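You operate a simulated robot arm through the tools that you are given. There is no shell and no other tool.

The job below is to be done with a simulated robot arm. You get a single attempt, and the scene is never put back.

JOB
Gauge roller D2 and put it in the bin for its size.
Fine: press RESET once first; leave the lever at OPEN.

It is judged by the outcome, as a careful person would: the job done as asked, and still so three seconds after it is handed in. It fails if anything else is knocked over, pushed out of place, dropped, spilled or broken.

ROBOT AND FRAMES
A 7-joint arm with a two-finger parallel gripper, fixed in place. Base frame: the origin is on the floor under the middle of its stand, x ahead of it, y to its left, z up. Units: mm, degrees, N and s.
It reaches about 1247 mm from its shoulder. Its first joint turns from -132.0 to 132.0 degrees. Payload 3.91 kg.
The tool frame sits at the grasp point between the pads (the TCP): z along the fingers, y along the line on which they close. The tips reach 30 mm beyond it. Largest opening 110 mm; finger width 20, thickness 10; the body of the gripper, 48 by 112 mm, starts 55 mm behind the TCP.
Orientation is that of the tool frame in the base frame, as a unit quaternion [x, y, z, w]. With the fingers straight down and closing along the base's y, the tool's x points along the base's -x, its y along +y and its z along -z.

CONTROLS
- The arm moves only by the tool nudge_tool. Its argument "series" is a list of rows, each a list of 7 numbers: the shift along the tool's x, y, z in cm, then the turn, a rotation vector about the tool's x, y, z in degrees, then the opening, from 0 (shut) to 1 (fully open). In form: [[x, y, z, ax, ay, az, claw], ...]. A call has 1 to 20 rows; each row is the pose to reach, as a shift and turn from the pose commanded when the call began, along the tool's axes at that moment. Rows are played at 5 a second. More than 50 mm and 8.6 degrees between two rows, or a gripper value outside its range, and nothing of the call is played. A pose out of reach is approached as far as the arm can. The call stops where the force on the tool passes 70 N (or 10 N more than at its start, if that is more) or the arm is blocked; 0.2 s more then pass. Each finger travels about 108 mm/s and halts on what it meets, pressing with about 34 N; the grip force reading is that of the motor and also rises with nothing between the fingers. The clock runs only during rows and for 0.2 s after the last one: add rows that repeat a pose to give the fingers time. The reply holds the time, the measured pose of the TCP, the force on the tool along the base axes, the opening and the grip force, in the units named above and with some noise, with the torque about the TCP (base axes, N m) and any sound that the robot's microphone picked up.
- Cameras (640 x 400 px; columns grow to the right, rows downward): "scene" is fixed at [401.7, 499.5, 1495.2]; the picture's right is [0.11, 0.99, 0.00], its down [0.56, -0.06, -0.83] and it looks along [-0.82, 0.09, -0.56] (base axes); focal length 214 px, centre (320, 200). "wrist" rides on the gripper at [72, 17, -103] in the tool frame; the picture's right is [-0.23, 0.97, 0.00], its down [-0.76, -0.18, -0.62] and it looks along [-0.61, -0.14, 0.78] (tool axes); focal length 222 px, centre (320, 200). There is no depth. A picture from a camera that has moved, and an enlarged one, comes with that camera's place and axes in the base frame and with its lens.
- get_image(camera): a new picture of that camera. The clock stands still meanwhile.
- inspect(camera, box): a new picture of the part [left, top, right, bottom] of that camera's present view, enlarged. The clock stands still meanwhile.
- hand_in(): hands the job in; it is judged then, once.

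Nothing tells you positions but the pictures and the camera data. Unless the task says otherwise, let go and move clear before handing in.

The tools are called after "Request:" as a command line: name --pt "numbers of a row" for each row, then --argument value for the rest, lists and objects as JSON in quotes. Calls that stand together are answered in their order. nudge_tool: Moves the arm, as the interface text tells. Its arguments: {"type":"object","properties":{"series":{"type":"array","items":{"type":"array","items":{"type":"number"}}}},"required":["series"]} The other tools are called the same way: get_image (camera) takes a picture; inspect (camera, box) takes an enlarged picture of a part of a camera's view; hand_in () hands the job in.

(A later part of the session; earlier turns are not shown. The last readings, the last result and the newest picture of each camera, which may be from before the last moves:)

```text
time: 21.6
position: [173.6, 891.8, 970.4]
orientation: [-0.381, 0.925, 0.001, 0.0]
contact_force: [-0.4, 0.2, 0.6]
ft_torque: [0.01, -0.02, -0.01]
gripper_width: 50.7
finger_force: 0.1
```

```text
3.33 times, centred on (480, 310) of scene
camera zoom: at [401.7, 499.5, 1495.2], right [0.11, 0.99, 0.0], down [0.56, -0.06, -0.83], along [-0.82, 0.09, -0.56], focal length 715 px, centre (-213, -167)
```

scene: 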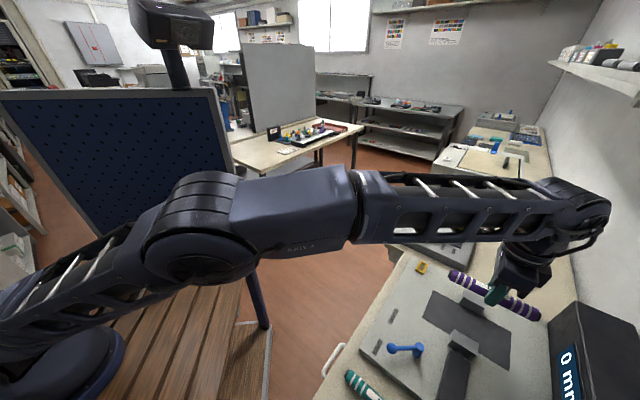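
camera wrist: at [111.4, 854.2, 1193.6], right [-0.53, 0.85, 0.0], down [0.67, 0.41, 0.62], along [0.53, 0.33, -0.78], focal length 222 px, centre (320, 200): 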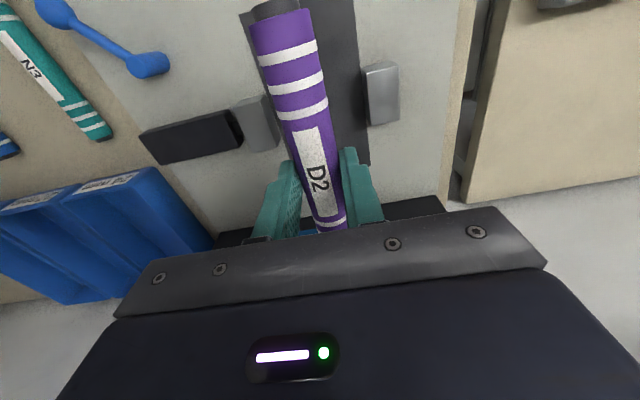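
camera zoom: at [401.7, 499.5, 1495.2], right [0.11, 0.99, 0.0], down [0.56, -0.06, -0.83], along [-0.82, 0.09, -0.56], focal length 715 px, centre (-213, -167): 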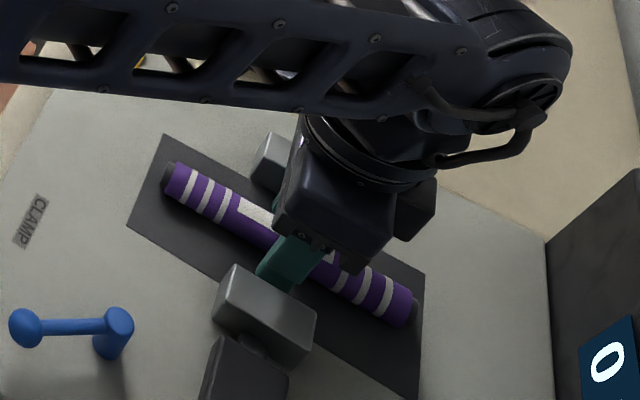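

D2 rests on the pad, clear of both jaws. I'll raise straight up and then look at the lever.

Request:
nudge_tool --pt "0 0 -1.5 0 0 0 0.46" --pt "0 0 -4 0 0 0 0.46" --pt "0 0 -8 0 0 0 0.46" --pt "0 0 -12 0 0 0 0.46"

Request:
get_image --camera "wrist"

Request:
inspect --camera "scene" --box '[360, 300, 460, 380]'

```text
time: 22.6
position: [171.9, 888.8, 1089.7]
orientation: [-0.382, 0.924, 0.0, 0.0]
contact_force: [0.4, 0.0, -1.3]
ft_torque: [-0.03, 0.01, -0.02]
gripper_width: 50.7
finger_force: 0.0
```

```text
taken
camera wrist: at [108.6, 851.7, 1190.7], right [-0.53, 0.85, 0.0], down [0.67, 0.41, 0.62], along [0.53, 0.33, -0.78], focal length 222 px, centre (320, 200)
```

wrist: 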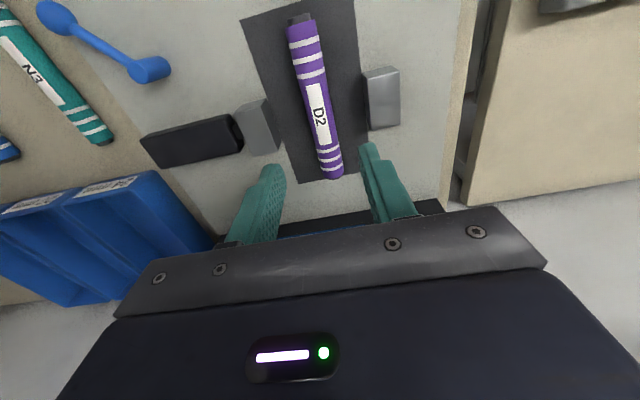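

```text
5.00 times, centred on (410, 340) of scene
camera zoom: at [401.7, 499.5, 1495.2], right [0.11, 0.99, 0.0], down [0.56, -0.06, -0.83], along [-0.82, 0.09, -0.56], focal length 1072 px, centre (-130, -500)
```

zoom: 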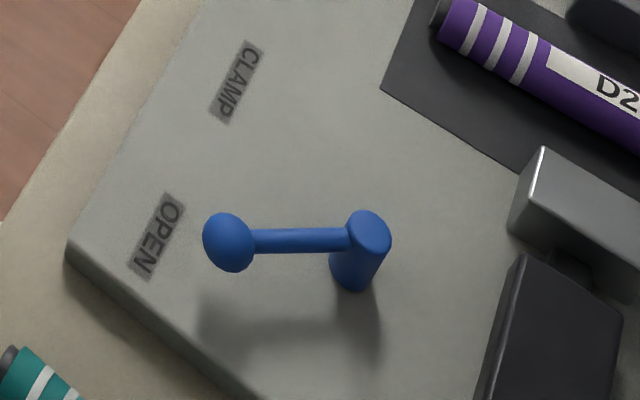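

The roller is stable on the pad. I'll move above the lever to measure the ball and pivot.

Request:
nudge_tool --pt "2.2 -3.5 0 0 0 0 0.46" --pt "4.4 -7 0 0 0 0 0.46" --pt "6.6 -10.5 0 0 0 0 0.46" --pt "8.8 -14 0 0 0 0 0.46" --pt "10.8 -17.3 0 0 0 0 0.46"

Request:
get_image --camera "wrist"

Request:
inspect --camera "wrist" --box '[220, 40, 460, 190]'

```text
time: 23.8
position: [219.2, 690.2, 1090.3]
orientation: [-0.382, 0.924, 0.0, -0.001]
contact_force: [-0.1, 0.0, -1.3]
ft_torque: [-0.04, -0.05, 0.0]
gripper_width: 50.8
finger_force: 0.0
```

```text
taken
camera wrist: at [156.3, 653.5, 1192.2], right [-0.53, 0.85, 0.0], down [0.67, 0.41, 0.62], along [0.53, 0.33, -0.78], focal length 222 px, centre (320, 200)
```

wrist: 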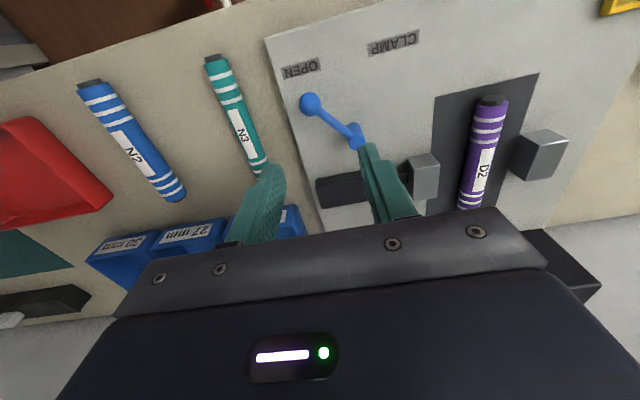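

```text
2.67 times, centred on (340, 115) of wrist
camera zoom: at [156.3, 653.5, 1192.2], right [-0.53, 0.85, 0.0], down [0.67, 0.41, 0.62], along [0.53, 0.33, -0.78], focal length 592 px, centre (267, 427)
```

zoom: 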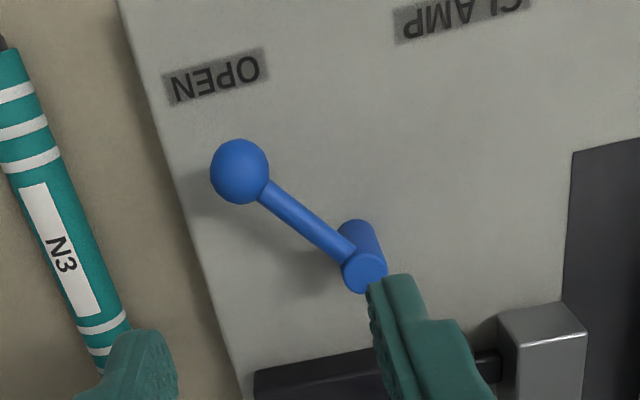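

The lever ball is at about (214, 678, 963) and its pivot at about (219, 738), so it must swing roughly 80° toward CLAMP. I'll straddle the ball with the open fingers, stopping above it first to check alignment.

Request:
nudge_tool --pt "0.6 -0.3 3.5 0 0 0 0.46" --pt "1.23 -0.56 6.5 0 0 0 0.46" --pt "1.23 -0.56 8.5 0 0 0 0.46"

Request:
inspect --camera "wrist" --box '[200, 60, 440, 210]'

Request:
inspect --camera "scene" --box '[340, 280, 460, 380]'

```text
time: 24.6
position: [215.4, 679.5, 1004.3]
orientation: [-0.381, 0.925, 0.0, 0.0]
contact_force: [0.4, 1.2, 0.4]
ft_torque: [0.01, 0.0, 0.03]
gripper_width: 50.6
finger_force: 0.1
```

```text
2.67 times, centred on (320, 135) of wrist
camera zoom: at [151.5, 642.1, 1106.9], right [-0.53, 0.85, 0.0], down [0.67, 0.41, 0.62], along [0.53, 0.33, -0.78], focal length 592 px, centre (320, 373)
```

zoom: 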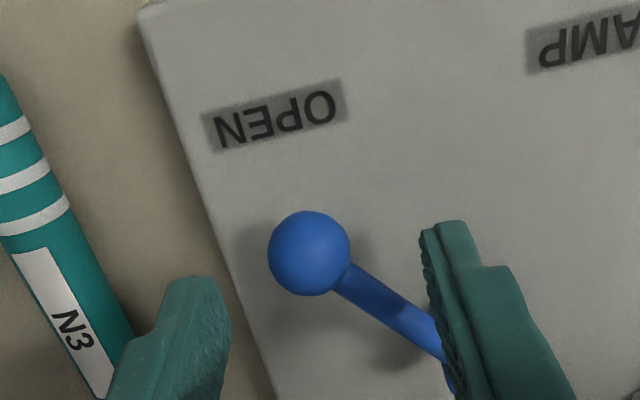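

```text
4.00 times, centred on (400, 330) of scene
camera zoom: at [401.7, 499.5, 1495.2], right [0.11, 0.99, 0.0], down [0.56, -0.06, -0.83], along [-0.82, 0.09, -0.56], focal length 858 px, centre (0, -320)
```

zoom: 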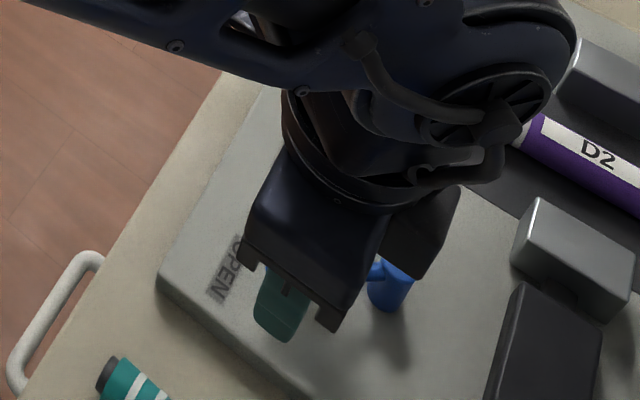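

The ball sits centrally between the fingers. I'll lower around it and narrow the gap to a loose cage.

Request:
nudge_tool --pt "0.15 0 1.2 0 0 0 0.46" --pt "0.15 0 2.2 0 0 0 0.46" --pt "0.15 0 2.7 0 0 0 0.46" --pt "0.15 0 2.7 0 0 0 0.36" --pt "0.15 0 2.7 0 0 0 0.28" --pt "0.15 0 2.7 0 0 0 0.28"

Request:
inspect --camera "wrist" --box '[200, 60, 440, 210]'

```text
time: 26.0
position: [214.2, 678.5, 980.0]
orientation: [-0.381, 0.925, 0.0, 0.001]
contact_force: [0.8, 0.2, 0.4]
ft_torque: [0.0, 0.01, 0.01]
gripper_width: 30.7
finger_force: 0.1
```

```text
2.67 times, centred on (320, 135) of wrist
camera zoom: at [150.1, 641.0, 1080.5], right [-0.53, 0.85, 0.0], down [0.67, 0.41, 0.62], along [0.53, 0.33, -0.78], focal length 592 px, centre (320, 373)
```

zoom: 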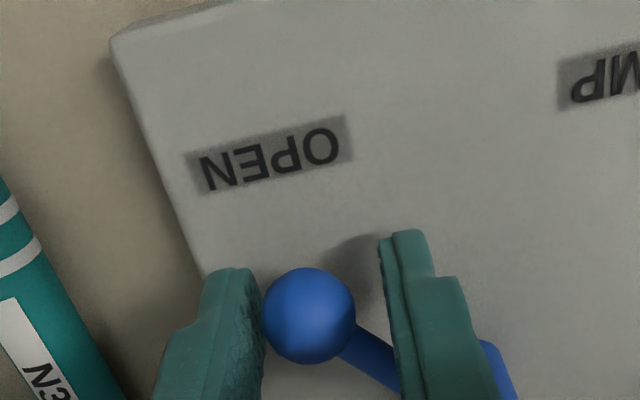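

The ball is caged with the near finger beside it. I'll swing the lever along its arc about the pivot, first about half the way, with the fingers set slightly outboard so the rod clears them.

Request:
nudge_tool --pt "0.5 0.1 0 0 0 0 0.28" --pt "1.02 0.85 0 0 0 0 0.28" --pt "1.43 1.65 0 0 0 0 0.28" --pt "1.73 2.5 0 0 0 0 0.28" --pt "1.9 3.37 0 0 0 0 0.28" --pt "1.95 4.25 0 0 0 0 0.28"

Request:
inspect --camera "wrist" --box '[200, 60, 440, 210]'

Request:
inspect --camera "scene" --box '[380, 240, 640, 400]'

```text
time: 27.4
position: [168.8, 695.6, 977.8]
orientation: [-0.381, 0.924, 0.0, 0.001]
contact_force: [0.2, -0.1, 0.9]
ft_torque: [0.01, 0.03, 0.0]
gripper_width: 31.0
finger_force: 0.2
```

```text
2.67 times, centred on (320, 135) of wrist
camera zoom: at [105.6, 657.3, 1079.7], right [-0.53, 0.85, 0.0], down [0.67, 0.41, 0.62], along [0.53, 0.33, -0.78], focal length 592 px, centre (320, 373)
```

zoom: 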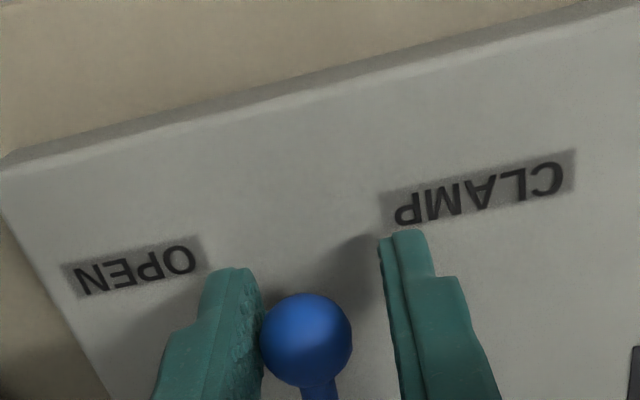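

```text
2.46 times, centred on (510, 320) of scene
camera zoom: at [401.7, 499.5, 1495.2], right [0.11, 0.99, 0.0], down [0.56, -0.06, -0.83], along [-0.82, 0.09, -0.56], focal length 528 px, centre (-148, -95)
```

zoom: 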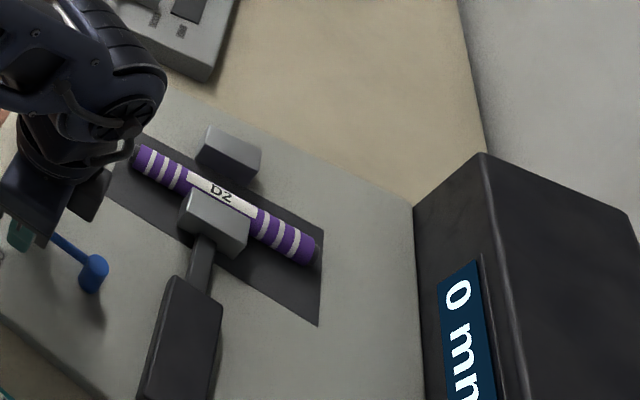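

The lever moves freely and the sliding jaw follows it, now just reaching the roller. I'll continue the arc slowly.

Request:
nudge_tool --pt "-0.02 0.44 0 0 0 0 0.28" --pt "-0.08 0.87 0 0 0 0 0.28" --pt "-0.17 1.3 0 0 0 0 0.28" --pt "-0.28 1.73 0 0 0 0 0.28" --pt "-0.43 2.14 0 0 0 0 0.28" --pt "-0.61 2.54 0 0 0 0 0.28"

Request:
inspect --camera "wrist" --box '[200, 60, 440, 210]'

Request:
inspect --camera "scene" --box '[380, 240, 640, 400]'

```text
time: 28.8
position: [156.4, 716.6, 978.2]
orientation: [-0.381, 0.925, 0.0, 0.0]
contact_force: [-0.1, -0.6, -0.2]
ft_torque: [0.03, -0.01, 0.04]
gripper_width: 30.7
finger_force: 0.0
```

```text
2.67 times, centred on (320, 135) of wrist
camera zoom: at [92.3, 679.4, 1080.1], right [-0.53, 0.85, 0.0], down [0.67, 0.41, 0.62], along [0.53, 0.33, -0.78], focal length 592 px, centre (320, 373)
```

zoom: 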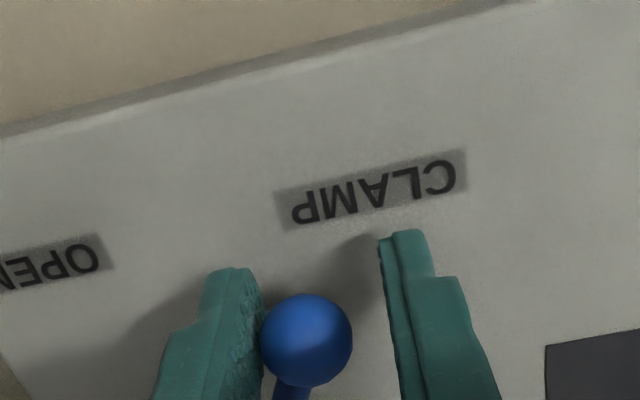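

```text
2.46 times, centred on (510, 320) of scene
camera zoom: at [401.7, 499.5, 1495.2], right [0.11, 0.99, 0.0], down [0.56, -0.06, -0.83], along [-0.82, 0.09, -0.56], focal length 528 px, centre (-148, -95)
```

zoom: 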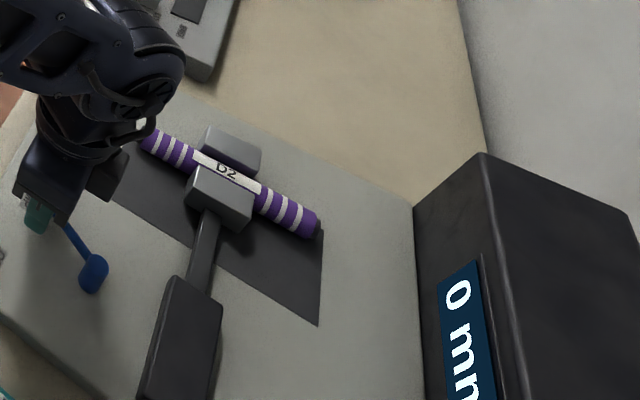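

The jaw is pushing the roller toward the fixed jaw as intended. I'll continue the last part of the swing in small steps.

Request:
nudge_tool --pt "-0.1 0.2 0 0 0 0 0.28" --pt "-0.2 0.39 0 0 0 0 0.28" --pt "-0.32 0.58 0 0 0 0 0.28" --pt "-0.44 0.76 0 0 0 0 0.28"

Request:
inspect --camera "scene" --box '[380, 240, 640, 400]'

Request:
inspect --camera "wrist" --box '[200, 60, 440, 210]'

```text
time: 29.8
position: [153.9, 725.1, 978.2]
orientation: [-0.381, 0.925, 0.0, 0.0]
contact_force: [-0.5, -0.4, 0.1]
ft_torque: [0.01, -0.03, 0.0]
gripper_width: 30.8
finger_force: 0.0
```

```text
2.46 times, centred on (510, 320) of scene
camera zoom: at [401.7, 499.5, 1495.2], right [0.11, 0.99, 0.0], down [0.56, -0.06, -0.83], along [-0.82, 0.09, -0.56], focal length 528 px, centre (-148, -95)
```

zoom: 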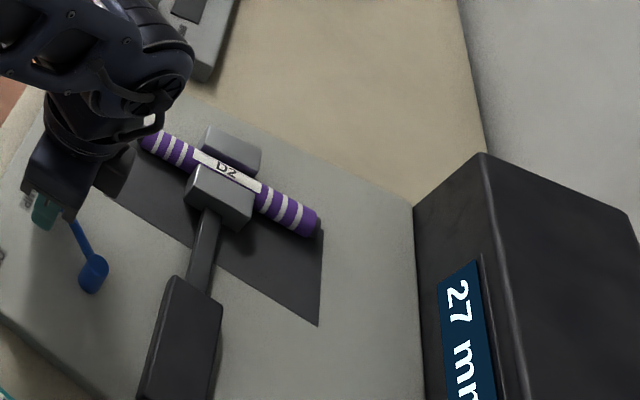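

```text
2.67 times, centred on (320, 135) of wrist
camera zoom: at [89.9, 687.5, 1079.7], right [-0.53, 0.85, 0.0], down [0.67, 0.41, 0.62], along [0.53, 0.33, -0.78], focal length 592 px, centre (320, 373)
```

zoom: 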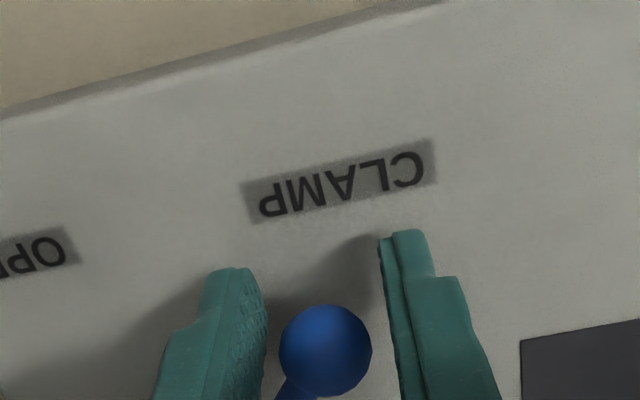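

The display now reads 27 mm with the roller clamped between both jaws. I'll hold a moment to confirm the reading is steady.

Request:
nudge_tool --pt "0 0 0 0 0 0 0.28" --pt "0 0 0 0 0 0 0.28" --pt "0 0 0 0 0 0 0.28" --pt "0 0 0 0 0 0 0.28" --pt "0 0 0 0 0 0 0.28"

Request:
inspect --camera "scene" --box '[440, 260, 640, 400]'

Request:
inspect --camera "scene" --box '[380, 260, 480, 350]'

```text
time: 31.0
position: [152.8, 724.0, 977.1]
orientation: [-0.381, 0.925, -0.001, 0.001]
contact_force: [-0.1, -0.3, 0.5]
ft_torque: [-0.01, 0.01, 0.02]
gripper_width: 30.6
finger_force: 0.1
```

```text
2.86 times, centred on (540, 330) of scene
camera zoom: at [401.7, 499.5, 1495.2], right [0.11, 0.99, 0.0], down [0.56, -0.06, -0.83], along [-0.82, 0.09, -0.56], focal length 613 px, centre (-309, -171)
```

zoom: 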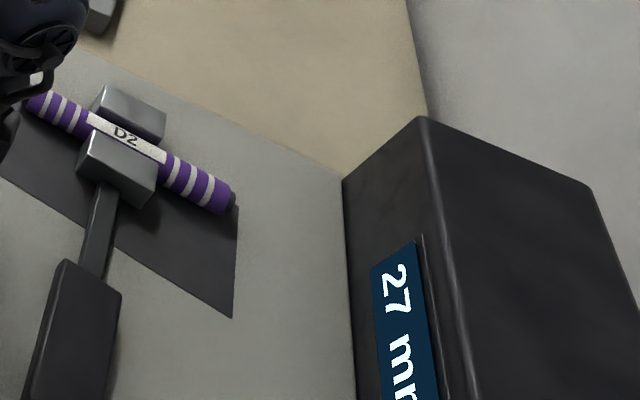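

```text
4.44 times, centred on (430, 305) of scene
camera zoom: at [401.7, 499.5, 1495.2], right [0.11, 0.99, 0.0], down [0.56, -0.06, -0.83], along [-0.82, 0.09, -0.56], focal length 953 px, centre (-169, -267)
```

zoom: 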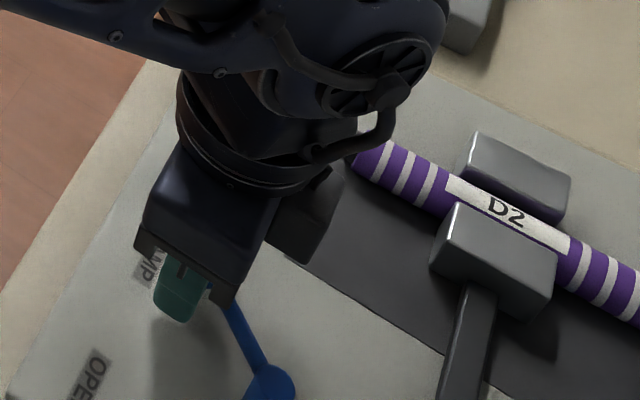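

The reading is a steady 27 mm, so D2 goes in the 27 mm bin. I'll swing the lever back along the same arc to OPEN.

Request:
nudge_tool --pt "0.2 -0.8 0 0 0 0 0.28" --pt "0.44 -1.5 0 0 0 0 0.28" --pt "0.76 -2.3 0 0 0 0 0.28" --pt "0.97 -3.15 0 0 0 0 0.28" --pt "1.05 -4.0 0 0 0 0 0.28" --pt "1.0 -4.9 0 0 0 0 0.28"

Request:
inspect --camera "wrist" --box '[200, 60, 440, 210]'

Request:
inspect --camera "scene" --box '[380, 240, 640, 400]'

```text
time: 32.4
position: [181.3, 683.3, 977.3]
orientation: [-0.381, 0.924, -0.001, 0.0]
contact_force: [-0.2, -0.9, 0.1]
ft_torque: [-0.01, -0.02, -0.01]
gripper_width: 31.0
finger_force: 0.0
```

```text
2.67 times, centred on (320, 135) of wrist
camera zoom: at [117.4, 645.5, 1079.1], right [-0.53, 0.85, 0.0], down [0.67, 0.41, 0.62], along [0.53, 0.33, -0.78], focal length 592 px, centre (320, 373)
```

zoom: 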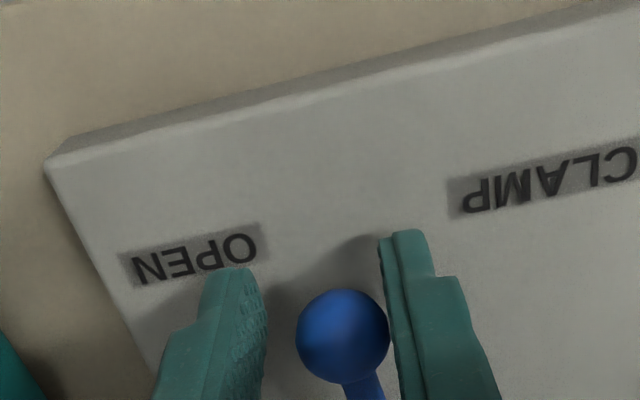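

```text
2.46 times, centred on (510, 320) of scene
camera zoom: at [401.7, 499.5, 1495.2], right [0.11, 0.99, 0.0], down [0.56, -0.06, -0.83], along [-0.82, 0.09, -0.56], focal length 528 px, centre (-148, -95)
```

zoom: 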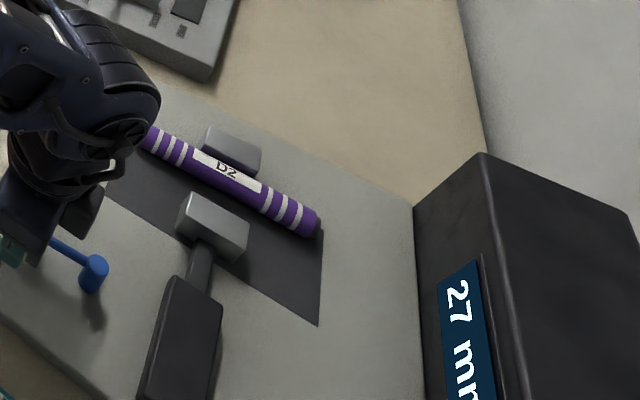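

The jaw has opened and the roller stays by the fixed jaw. I'll finish the swing to OPEN.

Request:
nudge_tool --pt "-0.08 -0.45 0 0 0 0 0.28" --pt "-0.18 -0.91 0 0 0 0 0.28" --pt "-0.31 -1.32 0 0 0 0 0.28" --pt "-0.47 -1.73 0 0 0 0 0.28" --pt "-0.67 -2.12 0 0 0 0 0.28" --pt "-0.88 -2.5 0 0 0 0 0.28" --pt "-1.1 -2.8 0 0 0 0 0.28"

Request:
inspect --camera "wrist" --box '[200, 60, 440, 210]'

Request:
inspect --camera "scene" --box '[340, 260, 540, 400]'

```text
time: 34.0
position: [208.8, 670.7, 979.5]
orientation: [-0.382, 0.924, -0.001, 0.001]
contact_force: [-0.4, 0.1, 0.1]
ft_torque: [0.0, -0.02, -0.04]
gripper_width: 30.7
finger_force: 0.0
```

```text
2.67 times, centred on (320, 135) of wrist
camera zoom: at [145.0, 633.4, 1080.0], right [-0.53, 0.85, 0.0], down [0.67, 0.41, 0.62], along [0.53, 0.33, -0.78], focal length 592 px, centre (320, 373)
```

zoom: 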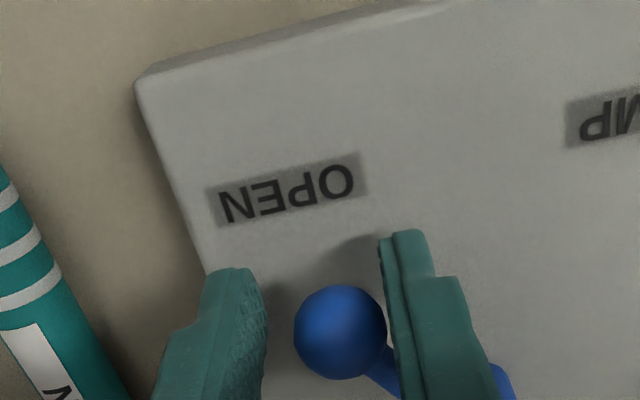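

```text
2.86 times, centred on (440, 330) of scene
camera zoom: at [401.7, 499.5, 1495.2], right [0.11, 0.99, 0.0], down [0.56, -0.06, -0.83], along [-0.82, 0.09, -0.56], focal length 613 px, centre (-23, -171)
```

zoom: 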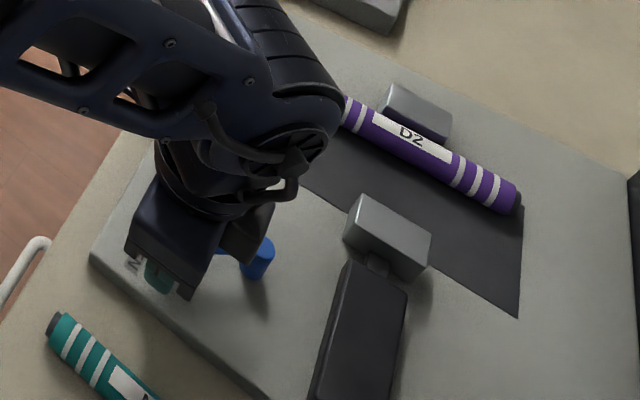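

The lever looks a few degrees short of its starting OPEN stop. I'll nudge it a little further while watching the force.

Request:
nudge_tool --pt "-0.15 -0.17 0 0 0 0 0.28" --pt "-0.3 -0.34 0 0 0 0 0.28" --pt "-0.4 -0.45 0 0 0 0 0.28"

Request:
inspect --camera "wrist" --box '[200, 60, 440, 210]'

Request:
inspect --camera "scene" --box '[440, 270, 530, 370]'

```text
time: 34.8
position: [215.0, 670.5, 978.6]
orientation: [-0.381, 0.924, 0.0, 0.0]
contact_force: [-1.4, -0.8, -0.7]
ft_torque: [-0.01, 0.01, 0.05]
gripper_width: 31.4
finger_force: 0.6
```

```text
2.67 times, centred on (320, 135) of wrist
camera zoom: at [151.0, 632.6, 1080.3], right [-0.53, 0.85, 0.0], down [0.67, 0.41, 0.62], along [0.53, 0.33, -0.78], focal length 592 px, centre (320, 373)
```

zoom: 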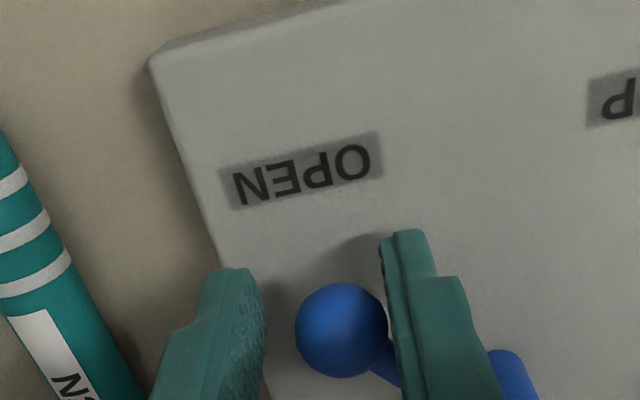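

```text
4.00 times, centred on (485, 320) of scene
camera zoom: at [401.7, 499.5, 1495.2], right [0.11, 0.99, 0.0], down [0.56, -0.06, -0.83], along [-0.82, 0.09, -0.56], focal length 858 px, centre (-340, -280)
```

zoom: 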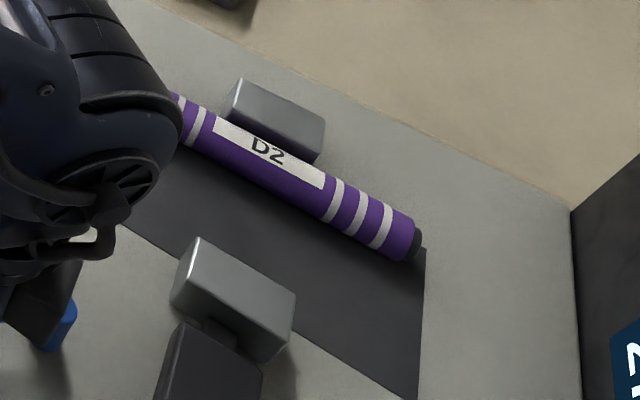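

The sliding jaw is back at exactly its original position, so the lever is fully at OPEN. I'll open the fingers, lift clear and go look at D2.

Request:
nudge_tool --pt "0 0 0 0 0 0 0.36" --pt "0 0 0 0 0 0 0.42" --pt "0 0 -1.5 0 0 0 0.42" --pt "0 0 -4 0 0 0 0.42" --pt "0 0 -8 0 0 0 0.42" --pt "0 0 -11 0 0 0 0.42"

Request:
get_image --camera "wrist"

Request:
get_image --camera "scene"

```text
time: 36.2
position: [214.5, 671.4, 1087.7]
orientation: [-0.381, 0.925, 0.0, 0.0]
contact_force: [0.0, 0.3, -0.1]
ft_torque: [-0.03, -0.02, 0.03]
gripper_width: 46.3
finger_force: 0.0
```

```text
taken
camera wrist: at [151.0, 633.5, 1188.9], right [-0.53, 0.85, 0.0], down [0.67, 0.41, 0.62], along [0.53, 0.33, -0.78], focal length 222 px, centre (320, 200)
```

wrist: 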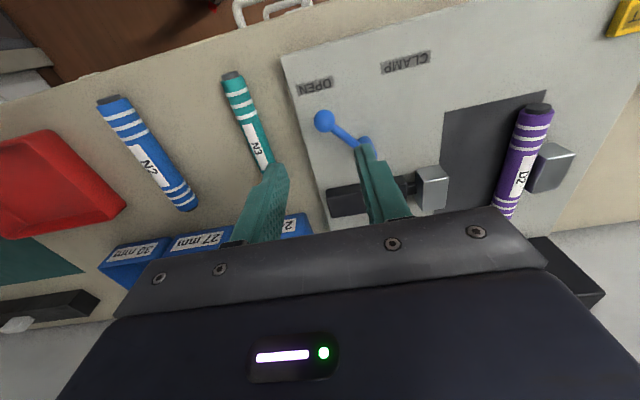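

```text
taken
```

scene: 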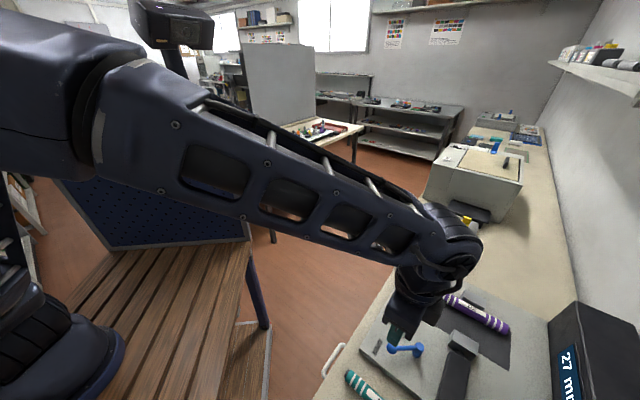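

D2 now lies against the fixed jaw, so I'll grip it at its near end, outside the jaws. I'll move above that spot and check.

Request:
nudge_tool --pt "-1.3 3.7 0 0 0 0 0.46" --pt "-2.5 7.4 0 0 0 0 0.46" --pt "-3.7 11.1 0 0 0 0 0.46" --pt "-5.0 14.8 0 0 0 0 0.46" --pt "-6.2 18.5 0 0 0 0 0.46" --pt "-7.5 22.0 0 0 0 0 0.46"

Request:
get_image --camera "wrist"

Request:
inspect --camera "wrist" --box '[200, 20, 440, 170]'

Request:
inspect --camera "scene" --box '[420, 260, 540, 350]'

```text
time: 37.6
position: [114.6, 880.2, 1087.9]
orientation: [-0.381, 0.924, 0.0, -0.001]
contact_force: [0.0, 0.3, 0.6]
ft_torque: [0.03, 0.05, 0.0]
gripper_width: 50.4
finger_force: 0.1
```

```text
taken
camera wrist: at [50.9, 842.2, 1190.1], right [-0.52, 0.85, 0.0], down [0.67, 0.41, 0.62], along [0.53, 0.33, -0.78], focal length 222 px, centre (320, 200)
```

wrist: 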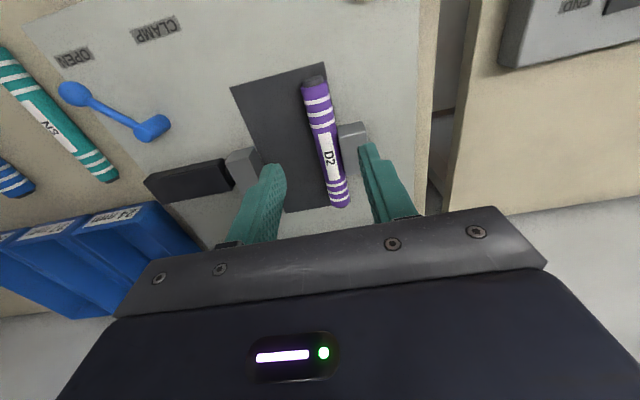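

```text
2.67 times, centred on (320, 95) of wrist
camera zoom: at [50.9, 842.2, 1190.1], right [-0.52, 0.85, 0.0], down [0.67, 0.41, 0.62], along [0.53, 0.33, -0.78], focal length 592 px, centre (320, 480)
```

zoom: 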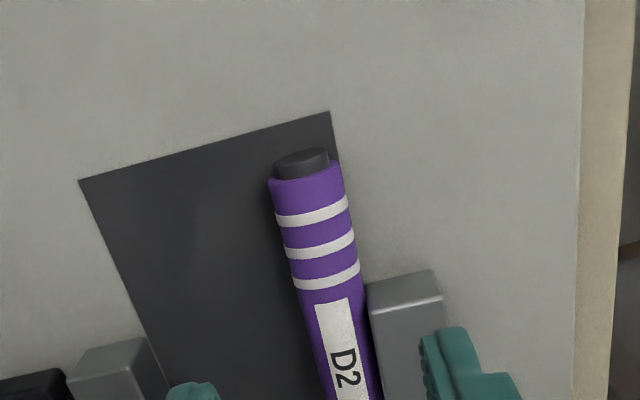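

```text
4.44 times, centred on (480, 305) of scene
camera zoom: at [401.7, 499.5, 1495.2], right [0.11, 0.99, 0.0], down [0.56, -0.06, -0.83], along [-0.82, 0.09, -0.56], focal length 953 px, centre (-391, -267)
```

zoom: 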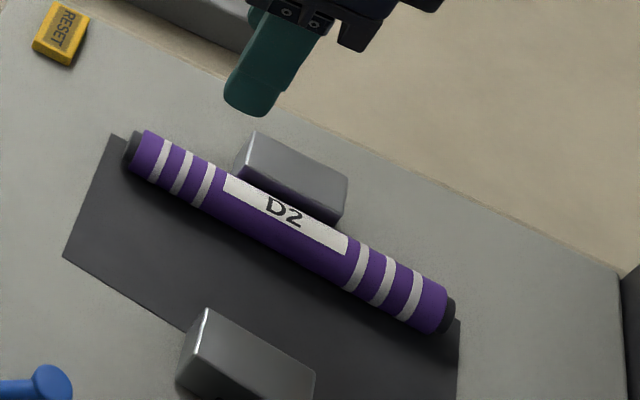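

The near end of D2 is at u≈675 and the jaw starts at 726, so gripping around 700 clears the jaw. I'll lower around it.

Request:
nudge_tool --pt "0.2 0.2 4 0 0 0 0.46" --pt "0.2 0.2 7.5 0 0 0 0.46" --pt "0.2 0.2 9.5 0 0 0 0.46" --pt "0.2 0.2 10.2 0 0 0 0.46"

Request:
inspect --camera "wrist" --box '[160, 40, 480, 240]'

Request:
inspect --camera "scene" --box '[420, 260, 540, 350]'

```text
time: 38.6
position: [110.1, 880.6, 986.1]
orientation: [-0.382, 0.924, 0.0, 0.0]
contact_force: [-0.7, -0.1, 0.1]
ft_torque: [-0.01, -0.03, -0.01]
gripper_width: 50.6
finger_force: 0.0
```

```text
2.00 times, centred on (320, 140) of wrist
camera zoom: at [46.4, 842.4, 1087.7], right [-0.53, 0.85, 0.0], down [0.67, 0.41, 0.62], along [0.53, 0.33, -0.78], focal length 444 px, centre (320, 320)
```

zoom: 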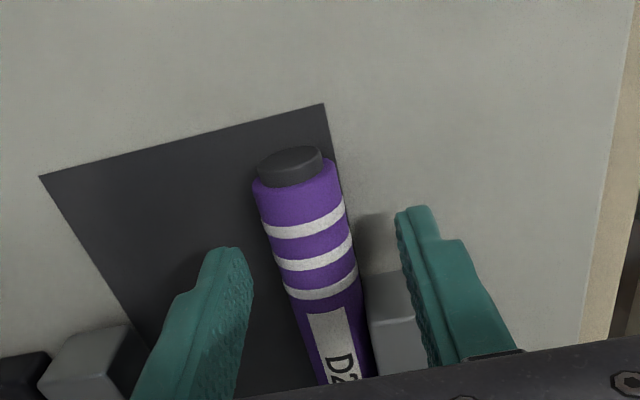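

```text
4.44 times, centred on (480, 305) of scene
camera zoom: at [401.7, 499.5, 1495.2], right [0.11, 0.99, 0.0], down [0.56, -0.06, -0.83], along [-0.82, 0.09, -0.56], focal length 953 px, centre (-391, -267)
```

zoom: 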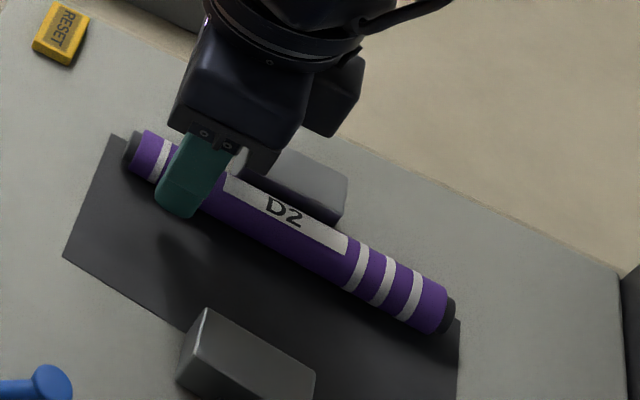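

The fingers straddle the near end well clear of the jaw. I'll go down the last bit, shift 2 mm away from the fixed jaw, and close.

Request:
nudge_tool --pt "0 -0.25 0.6 0 0 0 0.46" --pt "0 -0.25 1.1 0 0 0 0.46" --pt "0 -0.25 1.25 0 0 0 0.46"

Request:
inspect --camera "wrist" --box '[160, 40, 480, 240]'

```text
time: 39.4
position: [111.8, 878.1, 974.0]
orientation: [-0.381, 0.925, 0.001, 0.0]
contact_force: [-0.5, -0.4, 0.0]
ft_torque: [0.02, 0.0, -0.01]
gripper_width: 50.6
finger_force: 0.2
```

```text
2.00 times, centred on (320, 140) of wrist
camera zoom: at [48.6, 840.5, 1075.8], right [-0.53, 0.85, 0.0], down [0.67, 0.41, 0.62], along [0.53, 0.33, -0.78], focal length 444 px, centre (320, 320)
```

zoom: 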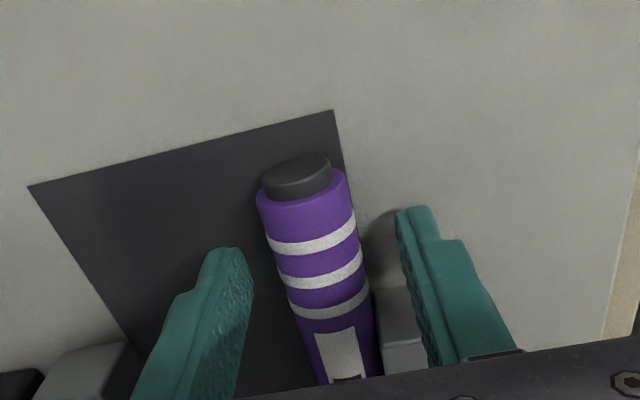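

No contact yet and the clearances are good. I'll close on the roller.

Request:
nudge_tool --pt "0 0 0 0 0 0 0.38" --pt "0 0 0 0 0 0 0.31" --pt "0 0 0 0 0 0 0.26" --pt "0 0 0 0 0 0 0.15" --pt "0 0 0 0 0 0 0" --pt "0 0 0 0 0 0 0"

Request:
inspect --camera "wrist" --box '[160, 40, 480, 240]'

Request:
inspect --camera "scene" --box '[420, 260, 540, 350]'

```text
time: 40.8
position: [113.2, 877.4, 974.4]
orientation: [-0.381, 0.925, 0.0, 0.001]
contact_force: [-0.1, -0.3, 0.4]
ft_torque: [0.05, 0.0, 0.01]
gripper_width: 25.9
finger_force: 33.4
```

```text
2.00 times, centred on (320, 140) of wrist
camera zoom: at [48.7, 840.5, 1075.9], right [-0.53, 0.85, 0.0], down [0.67, 0.41, 0.62], along [0.53, 0.33, -0.78], focal length 444 px, centre (320, 320)
```

zoom: 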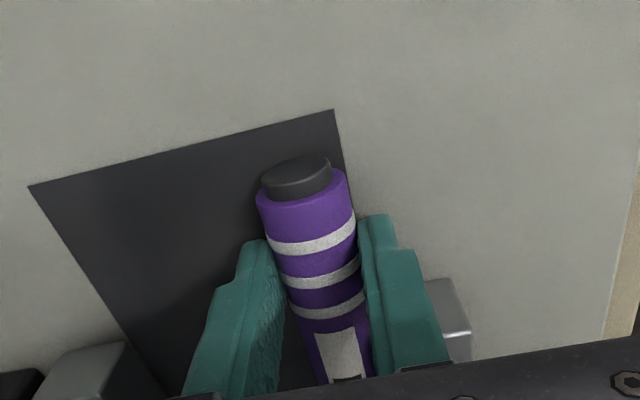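

```text
4.44 times, centred on (480, 305) of scene
camera zoom: at [401.7, 499.5, 1495.2], right [0.11, 0.99, 0.0], down [0.56, -0.06, -0.83], along [-0.82, 0.09, -0.56], focal length 953 px, centre (-391, -267)
```

zoom: 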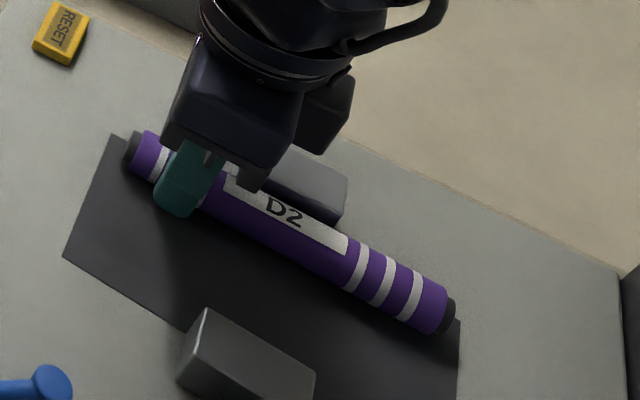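

D2 is gripped at its near end. I'll lift a few millimetres, move away from the fixed jaw, then rise and check for droop.

Request:
nudge_tool --pt "0 0 -0.3 0 0 0 0" --pt "0 -0.8 -0.6 0 0 0 0" --pt "0 -2.0 -1.5 0 0 0 0" --pt "0 -3.0 -3.5 0 0 0 0" --pt "0 -3.5 -6.5 0 0 0 0" --pt "0 -3.5 -9 0 0 0 0"

Request:
get_image --camera "wrist"

Request:
inspect --camera "scene" --box '[400, 220, 600, 370]'

```text
time: 42.2
position: [137.6, 852.9, 1064.0]
orientation: [-0.381, 0.924, 0.0, 0.0]
contact_force: [0.3, 0.8, -1.6]
ft_torque: [-0.03, 0.04, -0.04]
gripper_width: 26.1
finger_force: 34.1
```

```text
taken
camera wrist: at [73.9, 815.5, 1165.0], right [-0.53, 0.85, 0.0], down [0.67, 0.41, 0.62], along [0.53, 0.33, -0.78], focal length 222 px, centre (320, 200)
```

wrist: 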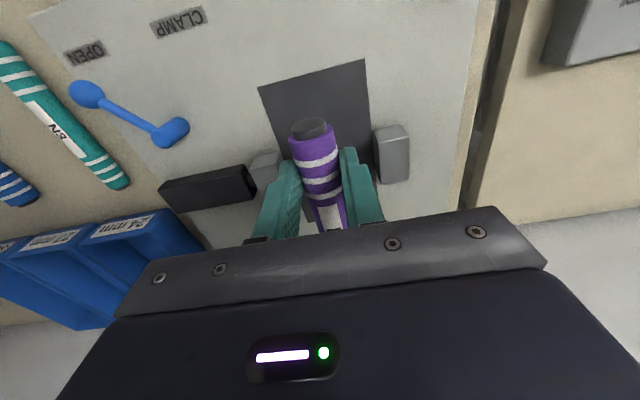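

```text
2.67 times, centred on (500, 295) of scene
camera zoom: at [401.7, 499.5, 1495.2], right [0.11, 0.99, 0.0], down [0.56, -0.06, -0.83], along [-0.82, 0.09, -0.56], focal length 572 px, centre (-160, -53)
```

zoom: 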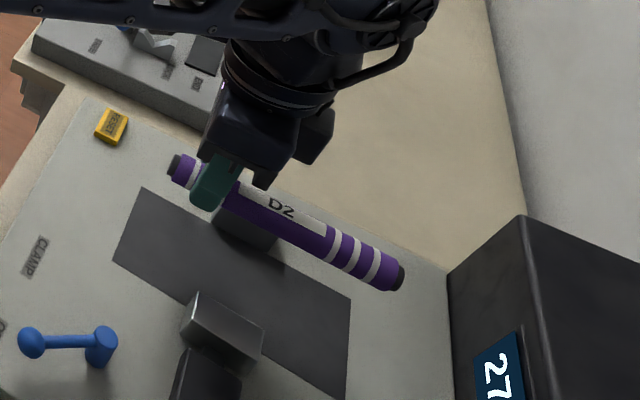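

D2 is level in the grip. I'll raise it above everything and carry it across to the bins, moving along the bench first and then inward.

Request:
nudge_tool --pt "0 -2.5 -3 0 0 0 0" --pt "0 -6.5 -4.6 0 0 0 0" --pt "0 -10.8 -4.6 0 0 0 0" --pt "0 -15.2 -4.6 0 0 0 0" --pt "-1 -19.4 -4.6 0 0 0 0" --pt "-3 -23.3 -4.6 0 0 0 0" --pt "-5.5 -26.9 -4.6 0 0 0 0" --pt "-8 -30.5 -4.6 0 0 0 0" --pt "-10.3 -34 -4.6 0 0 0 0" --pt "-12.3 -37.7 -4.6 0 0 0 0" --pt "-13.9 -41.2 -4.6 0 0 0 0" --pt "-13.9 -41.2 -4.6 0 0 0 0"

Request:
get_image --camera "wrist"

Request:
get_image --camera "scene"

```text
time: 44.8
position: [527.3, 659.5, 1107.8]
orientation: [-0.381, 0.925, 0.0, 0.001]
contact_force: [0.2, -0.2, -0.7]
ft_torque: [-0.03, 0.0, 0.01]
gripper_width: 26.2
finger_force: 34.1
```

```text
taken
camera wrist: at [463.5, 621.0, 1210.7], right [-0.53, 0.85, 0.0], down [0.67, 0.41, 0.62], along [0.53, 0.33, -0.78], focal length 222 px, centre (320, 200)
```

wrist: 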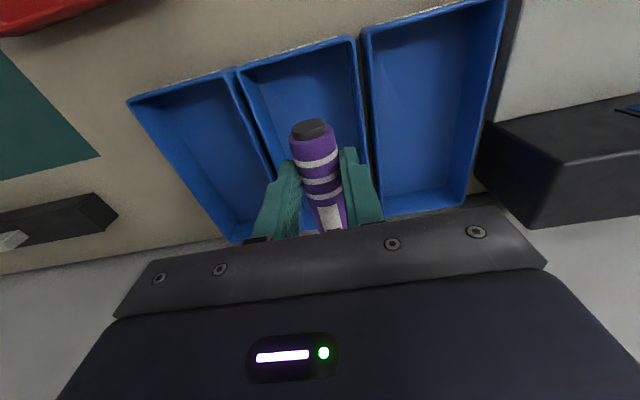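

```text
taken
```

scene: 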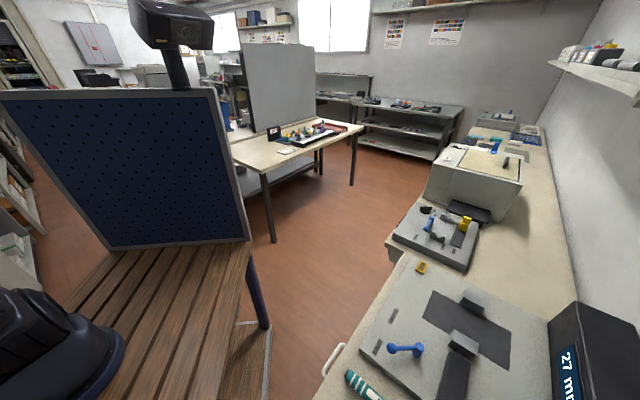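

The roller is above the middle bin, which earlier pictures labelled 27 mm. I'll zoom to measure the bin walls.

Request:
inspect --camera "wrist" --box '[120, 0, 520, 240]'

Request:
inspect --camera "wrist" --box '[220, 20, 400, 140]'

```text
1.60 times, centred on (320, 120) of wrist
camera zoom: at [463.5, 621.0, 1210.7], right [-0.53, 0.85, 0.0], down [0.67, 0.41, 0.62], along [0.53, 0.33, -0.78], focal length 355 px, centre (320, 328)
```

zoom: 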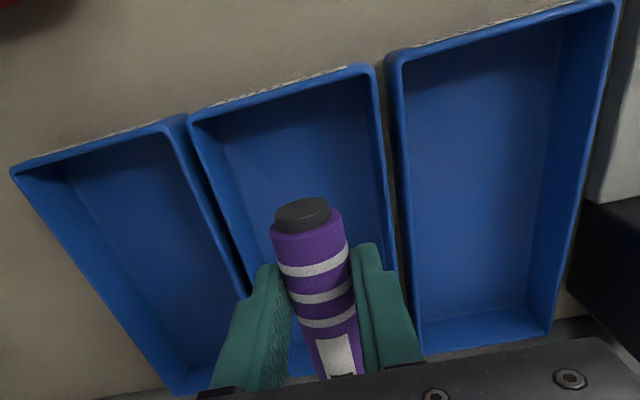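

```text
3.33 times, centred on (310, 80) of wrist
camera zoom: at [463.5, 621.0, 1210.7], right [-0.53, 0.85, 0.0], down [0.67, 0.41, 0.62], along [0.53, 0.33, -0.78], focal length 740 px, centre (353, 600)
```

zoom: 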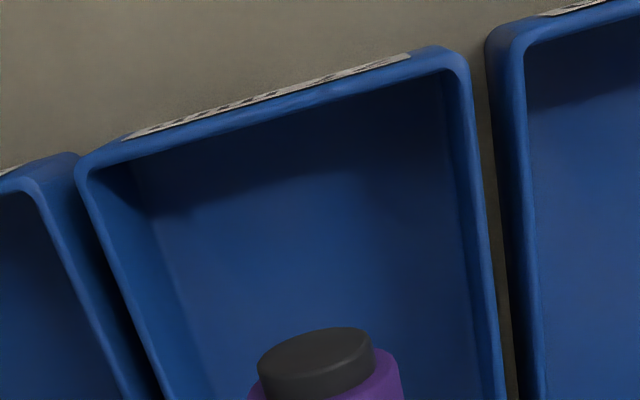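

The middle bin looks about 110 mm wide, but I'm not sure of the rim height. I'll lower 5 cm, still well above it, and compare.

Request:
nudge_tool --pt "0 0 2.5 0 0 0 0" --pt "0 0 5 0 0 0 0"

Request:
inspect --camera "wrist" --box '[220, 20, 400, 140]'

Request:
inspect --camera "wrist" --box '[120, 0, 520, 240]'

```text
time: 45.4
position: [527.9, 658.4, 1059.7]
orientation: [-0.381, 0.925, 0.0, 0.001]
contact_force: [-0.9, -0.1, -0.2]
ft_torque: [0.0, 0.03, 0.01]
gripper_width: 26.0
finger_force: 33.8
```

```text
3.33 times, centred on (310, 80) of wrist
camera zoom: at [463.9, 619.4, 1161.1], right [-0.53, 0.85, 0.0], down [0.67, 0.41, 0.62], along [0.53, 0.33, -0.78], focal length 740 px, centre (353, 600)
```

zoom: 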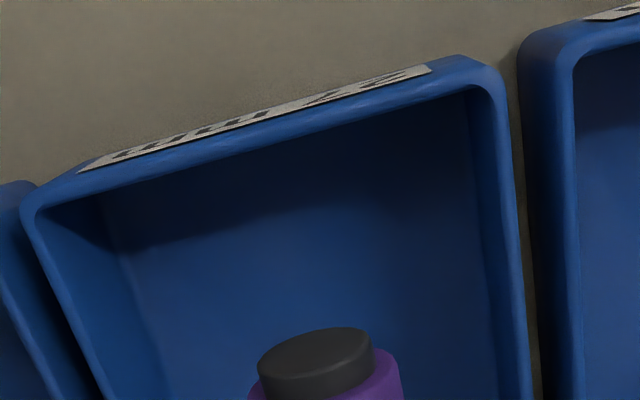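

```text
1.60 times, centred on (320, 120) of wrist
camera zoom: at [463.9, 619.4, 1161.1], right [-0.53, 0.85, 0.0], down [0.67, 0.41, 0.62], along [0.53, 0.33, -0.78], focal length 355 px, centre (320, 328)
```

zoom: 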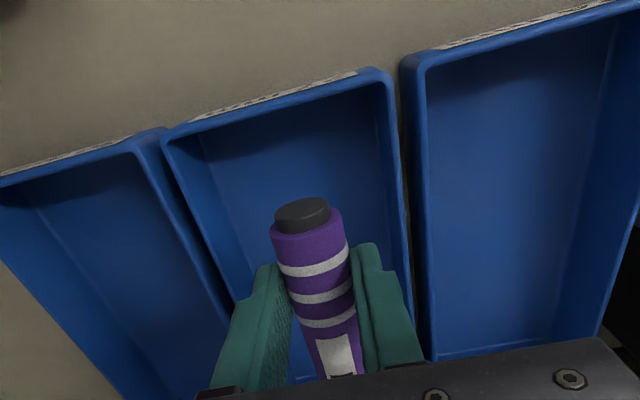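

The rim is at about z 950, and the middle bin spans u 785–1020 and v 24–142, with its centre near v 83. I'll shift 11 mm toward the bin's centre and lower the roller into it, stopping above the floor.

Request:
nudge_tool --pt "-0.5 -0.6 1 0 0 0 0" --pt "-1.0 -1.15 2.5 0 0 0 0" --pt "-1.0 -1.15 5 0 0 0 0" --pt "-1.0 -1.15 7 0 0 0 0" --pt "-1.0 -1.15 8.2 0 0 0 0"

Request:
get_image --camera "wrist"

Request:
inspect --camera "wrist" --box '[160, 40, 480, 240]'

```text
time: 46.6
position: [543.6, 656.8, 978.8]
orientation: [-0.381, 0.924, 0.0, 0.001]
contact_force: [-0.2, 0.2, -0.6]
ft_torque: [-0.04, 0.07, 0.04]
gripper_width: 26.0
finger_force: 33.5
```

```text
taken
camera wrist: at [478.3, 619.4, 1079.6], right [-0.53, 0.85, 0.0], down [0.67, 0.41, 0.62], along [0.53, 0.33, -0.78], focal length 222 px, centre (320, 200)
```

wrist: 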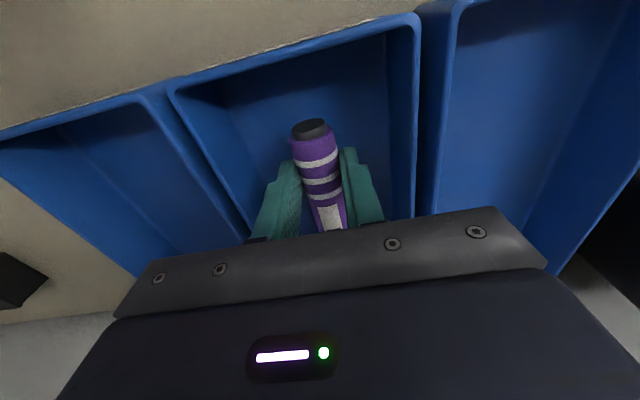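

```text
2.00 times, centred on (320, 140) of wrist
camera zoom: at [478.3, 619.4, 1079.6], right [-0.53, 0.85, 0.0], down [0.67, 0.41, 0.62], along [0.53, 0.33, -0.78], focal length 444 px, centre (320, 320)
```

zoom: 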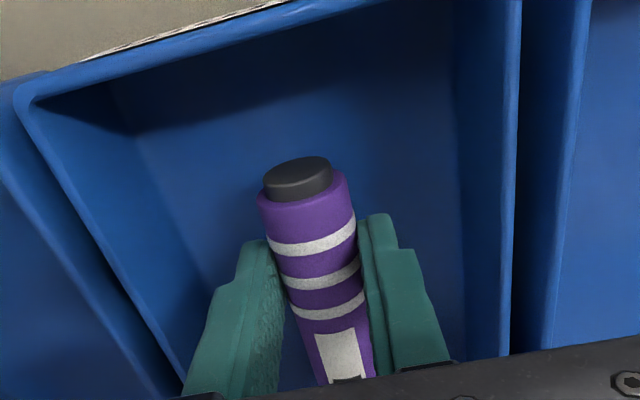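

The roller is inside the middle bin with room on all sides. I'll lower it gently until it touches the floor.

Request:
nudge_tool --pt "0 0 0.5 0 0 0 0" --pt "0 0 1.0 0 0 0 0" --pt "0 0 1.3 0 0 0 0" --pt "0 0 1.5 0 0 0 0"

```text
time: 47.6
position: [542.5, 658.0, 961.6]
orientation: [-0.381, 0.925, 0.0, 0.0]
contact_force: [-0.5, -0.2, -0.2]
ft_torque: [-0.05, 0.07, 0.03]
gripper_width: 26.0
finger_force: 33.8
```

Request:
nudge_tool --pt "0 0 0.1 0 0 0 0" --pt "0 0 0.2 0 0 0 0"

```text
time: 48.2
position: [543.0, 657.8, 959.6]
orientation: [-0.382, 0.924, 0.0, 0.001]
contact_force: [0.0, 0.7, -1.1]
ft_torque: [-0.01, 0.02, 0.0]
gripper_width: 25.9
finger_force: 34.1
```

Request:
nudge_tool --pt "0 0 0.1 0 0 0 0" --pt "0 0 0.2 0 0 0 0"

```text
time: 48.8
position: [541.2, 656.9, 959.7]
orientation: [-0.381, 0.924, 0.0, 0.0]
contact_force: [-0.8, 0.4, -2.0]
ft_torque: [-0.01, 0.03, 0.03]
gripper_width: 26.0
finger_force: 34.1
```

Request:
nudge_tool --pt "0 0 0.1 0 0 0 0" --pt "0 0 0.1 0 0 0 0"

```text
time: 49.4
position: [540.8, 657.0, 958.5]
orientation: [-0.381, 0.925, -0.001, 0.002]
contact_force: [-0.3, -0.5, 4.7]
ft_torque: [0.23, -0.26, 0.0]
gripper_width: 26.0
finger_force: 33.6
```

Contact: about 6 N, toward the far side of the roller. One more millimetre should seat it fully.

Request:
nudge_tool --pt "0 0 0.1 0 0 0 0" --pt "0 0 0.1 0 0 0 0"

```text
time: 50.0
position: [542.9, 658.1, 957.6]
orientation: [-0.381, 0.924, 0.001, 0.002]
contact_force: [0.0, 1.1, 24.3]
ft_torque: [-0.23, 0.26, -0.02]
gripper_width: 25.9
finger_force: 33.6
```

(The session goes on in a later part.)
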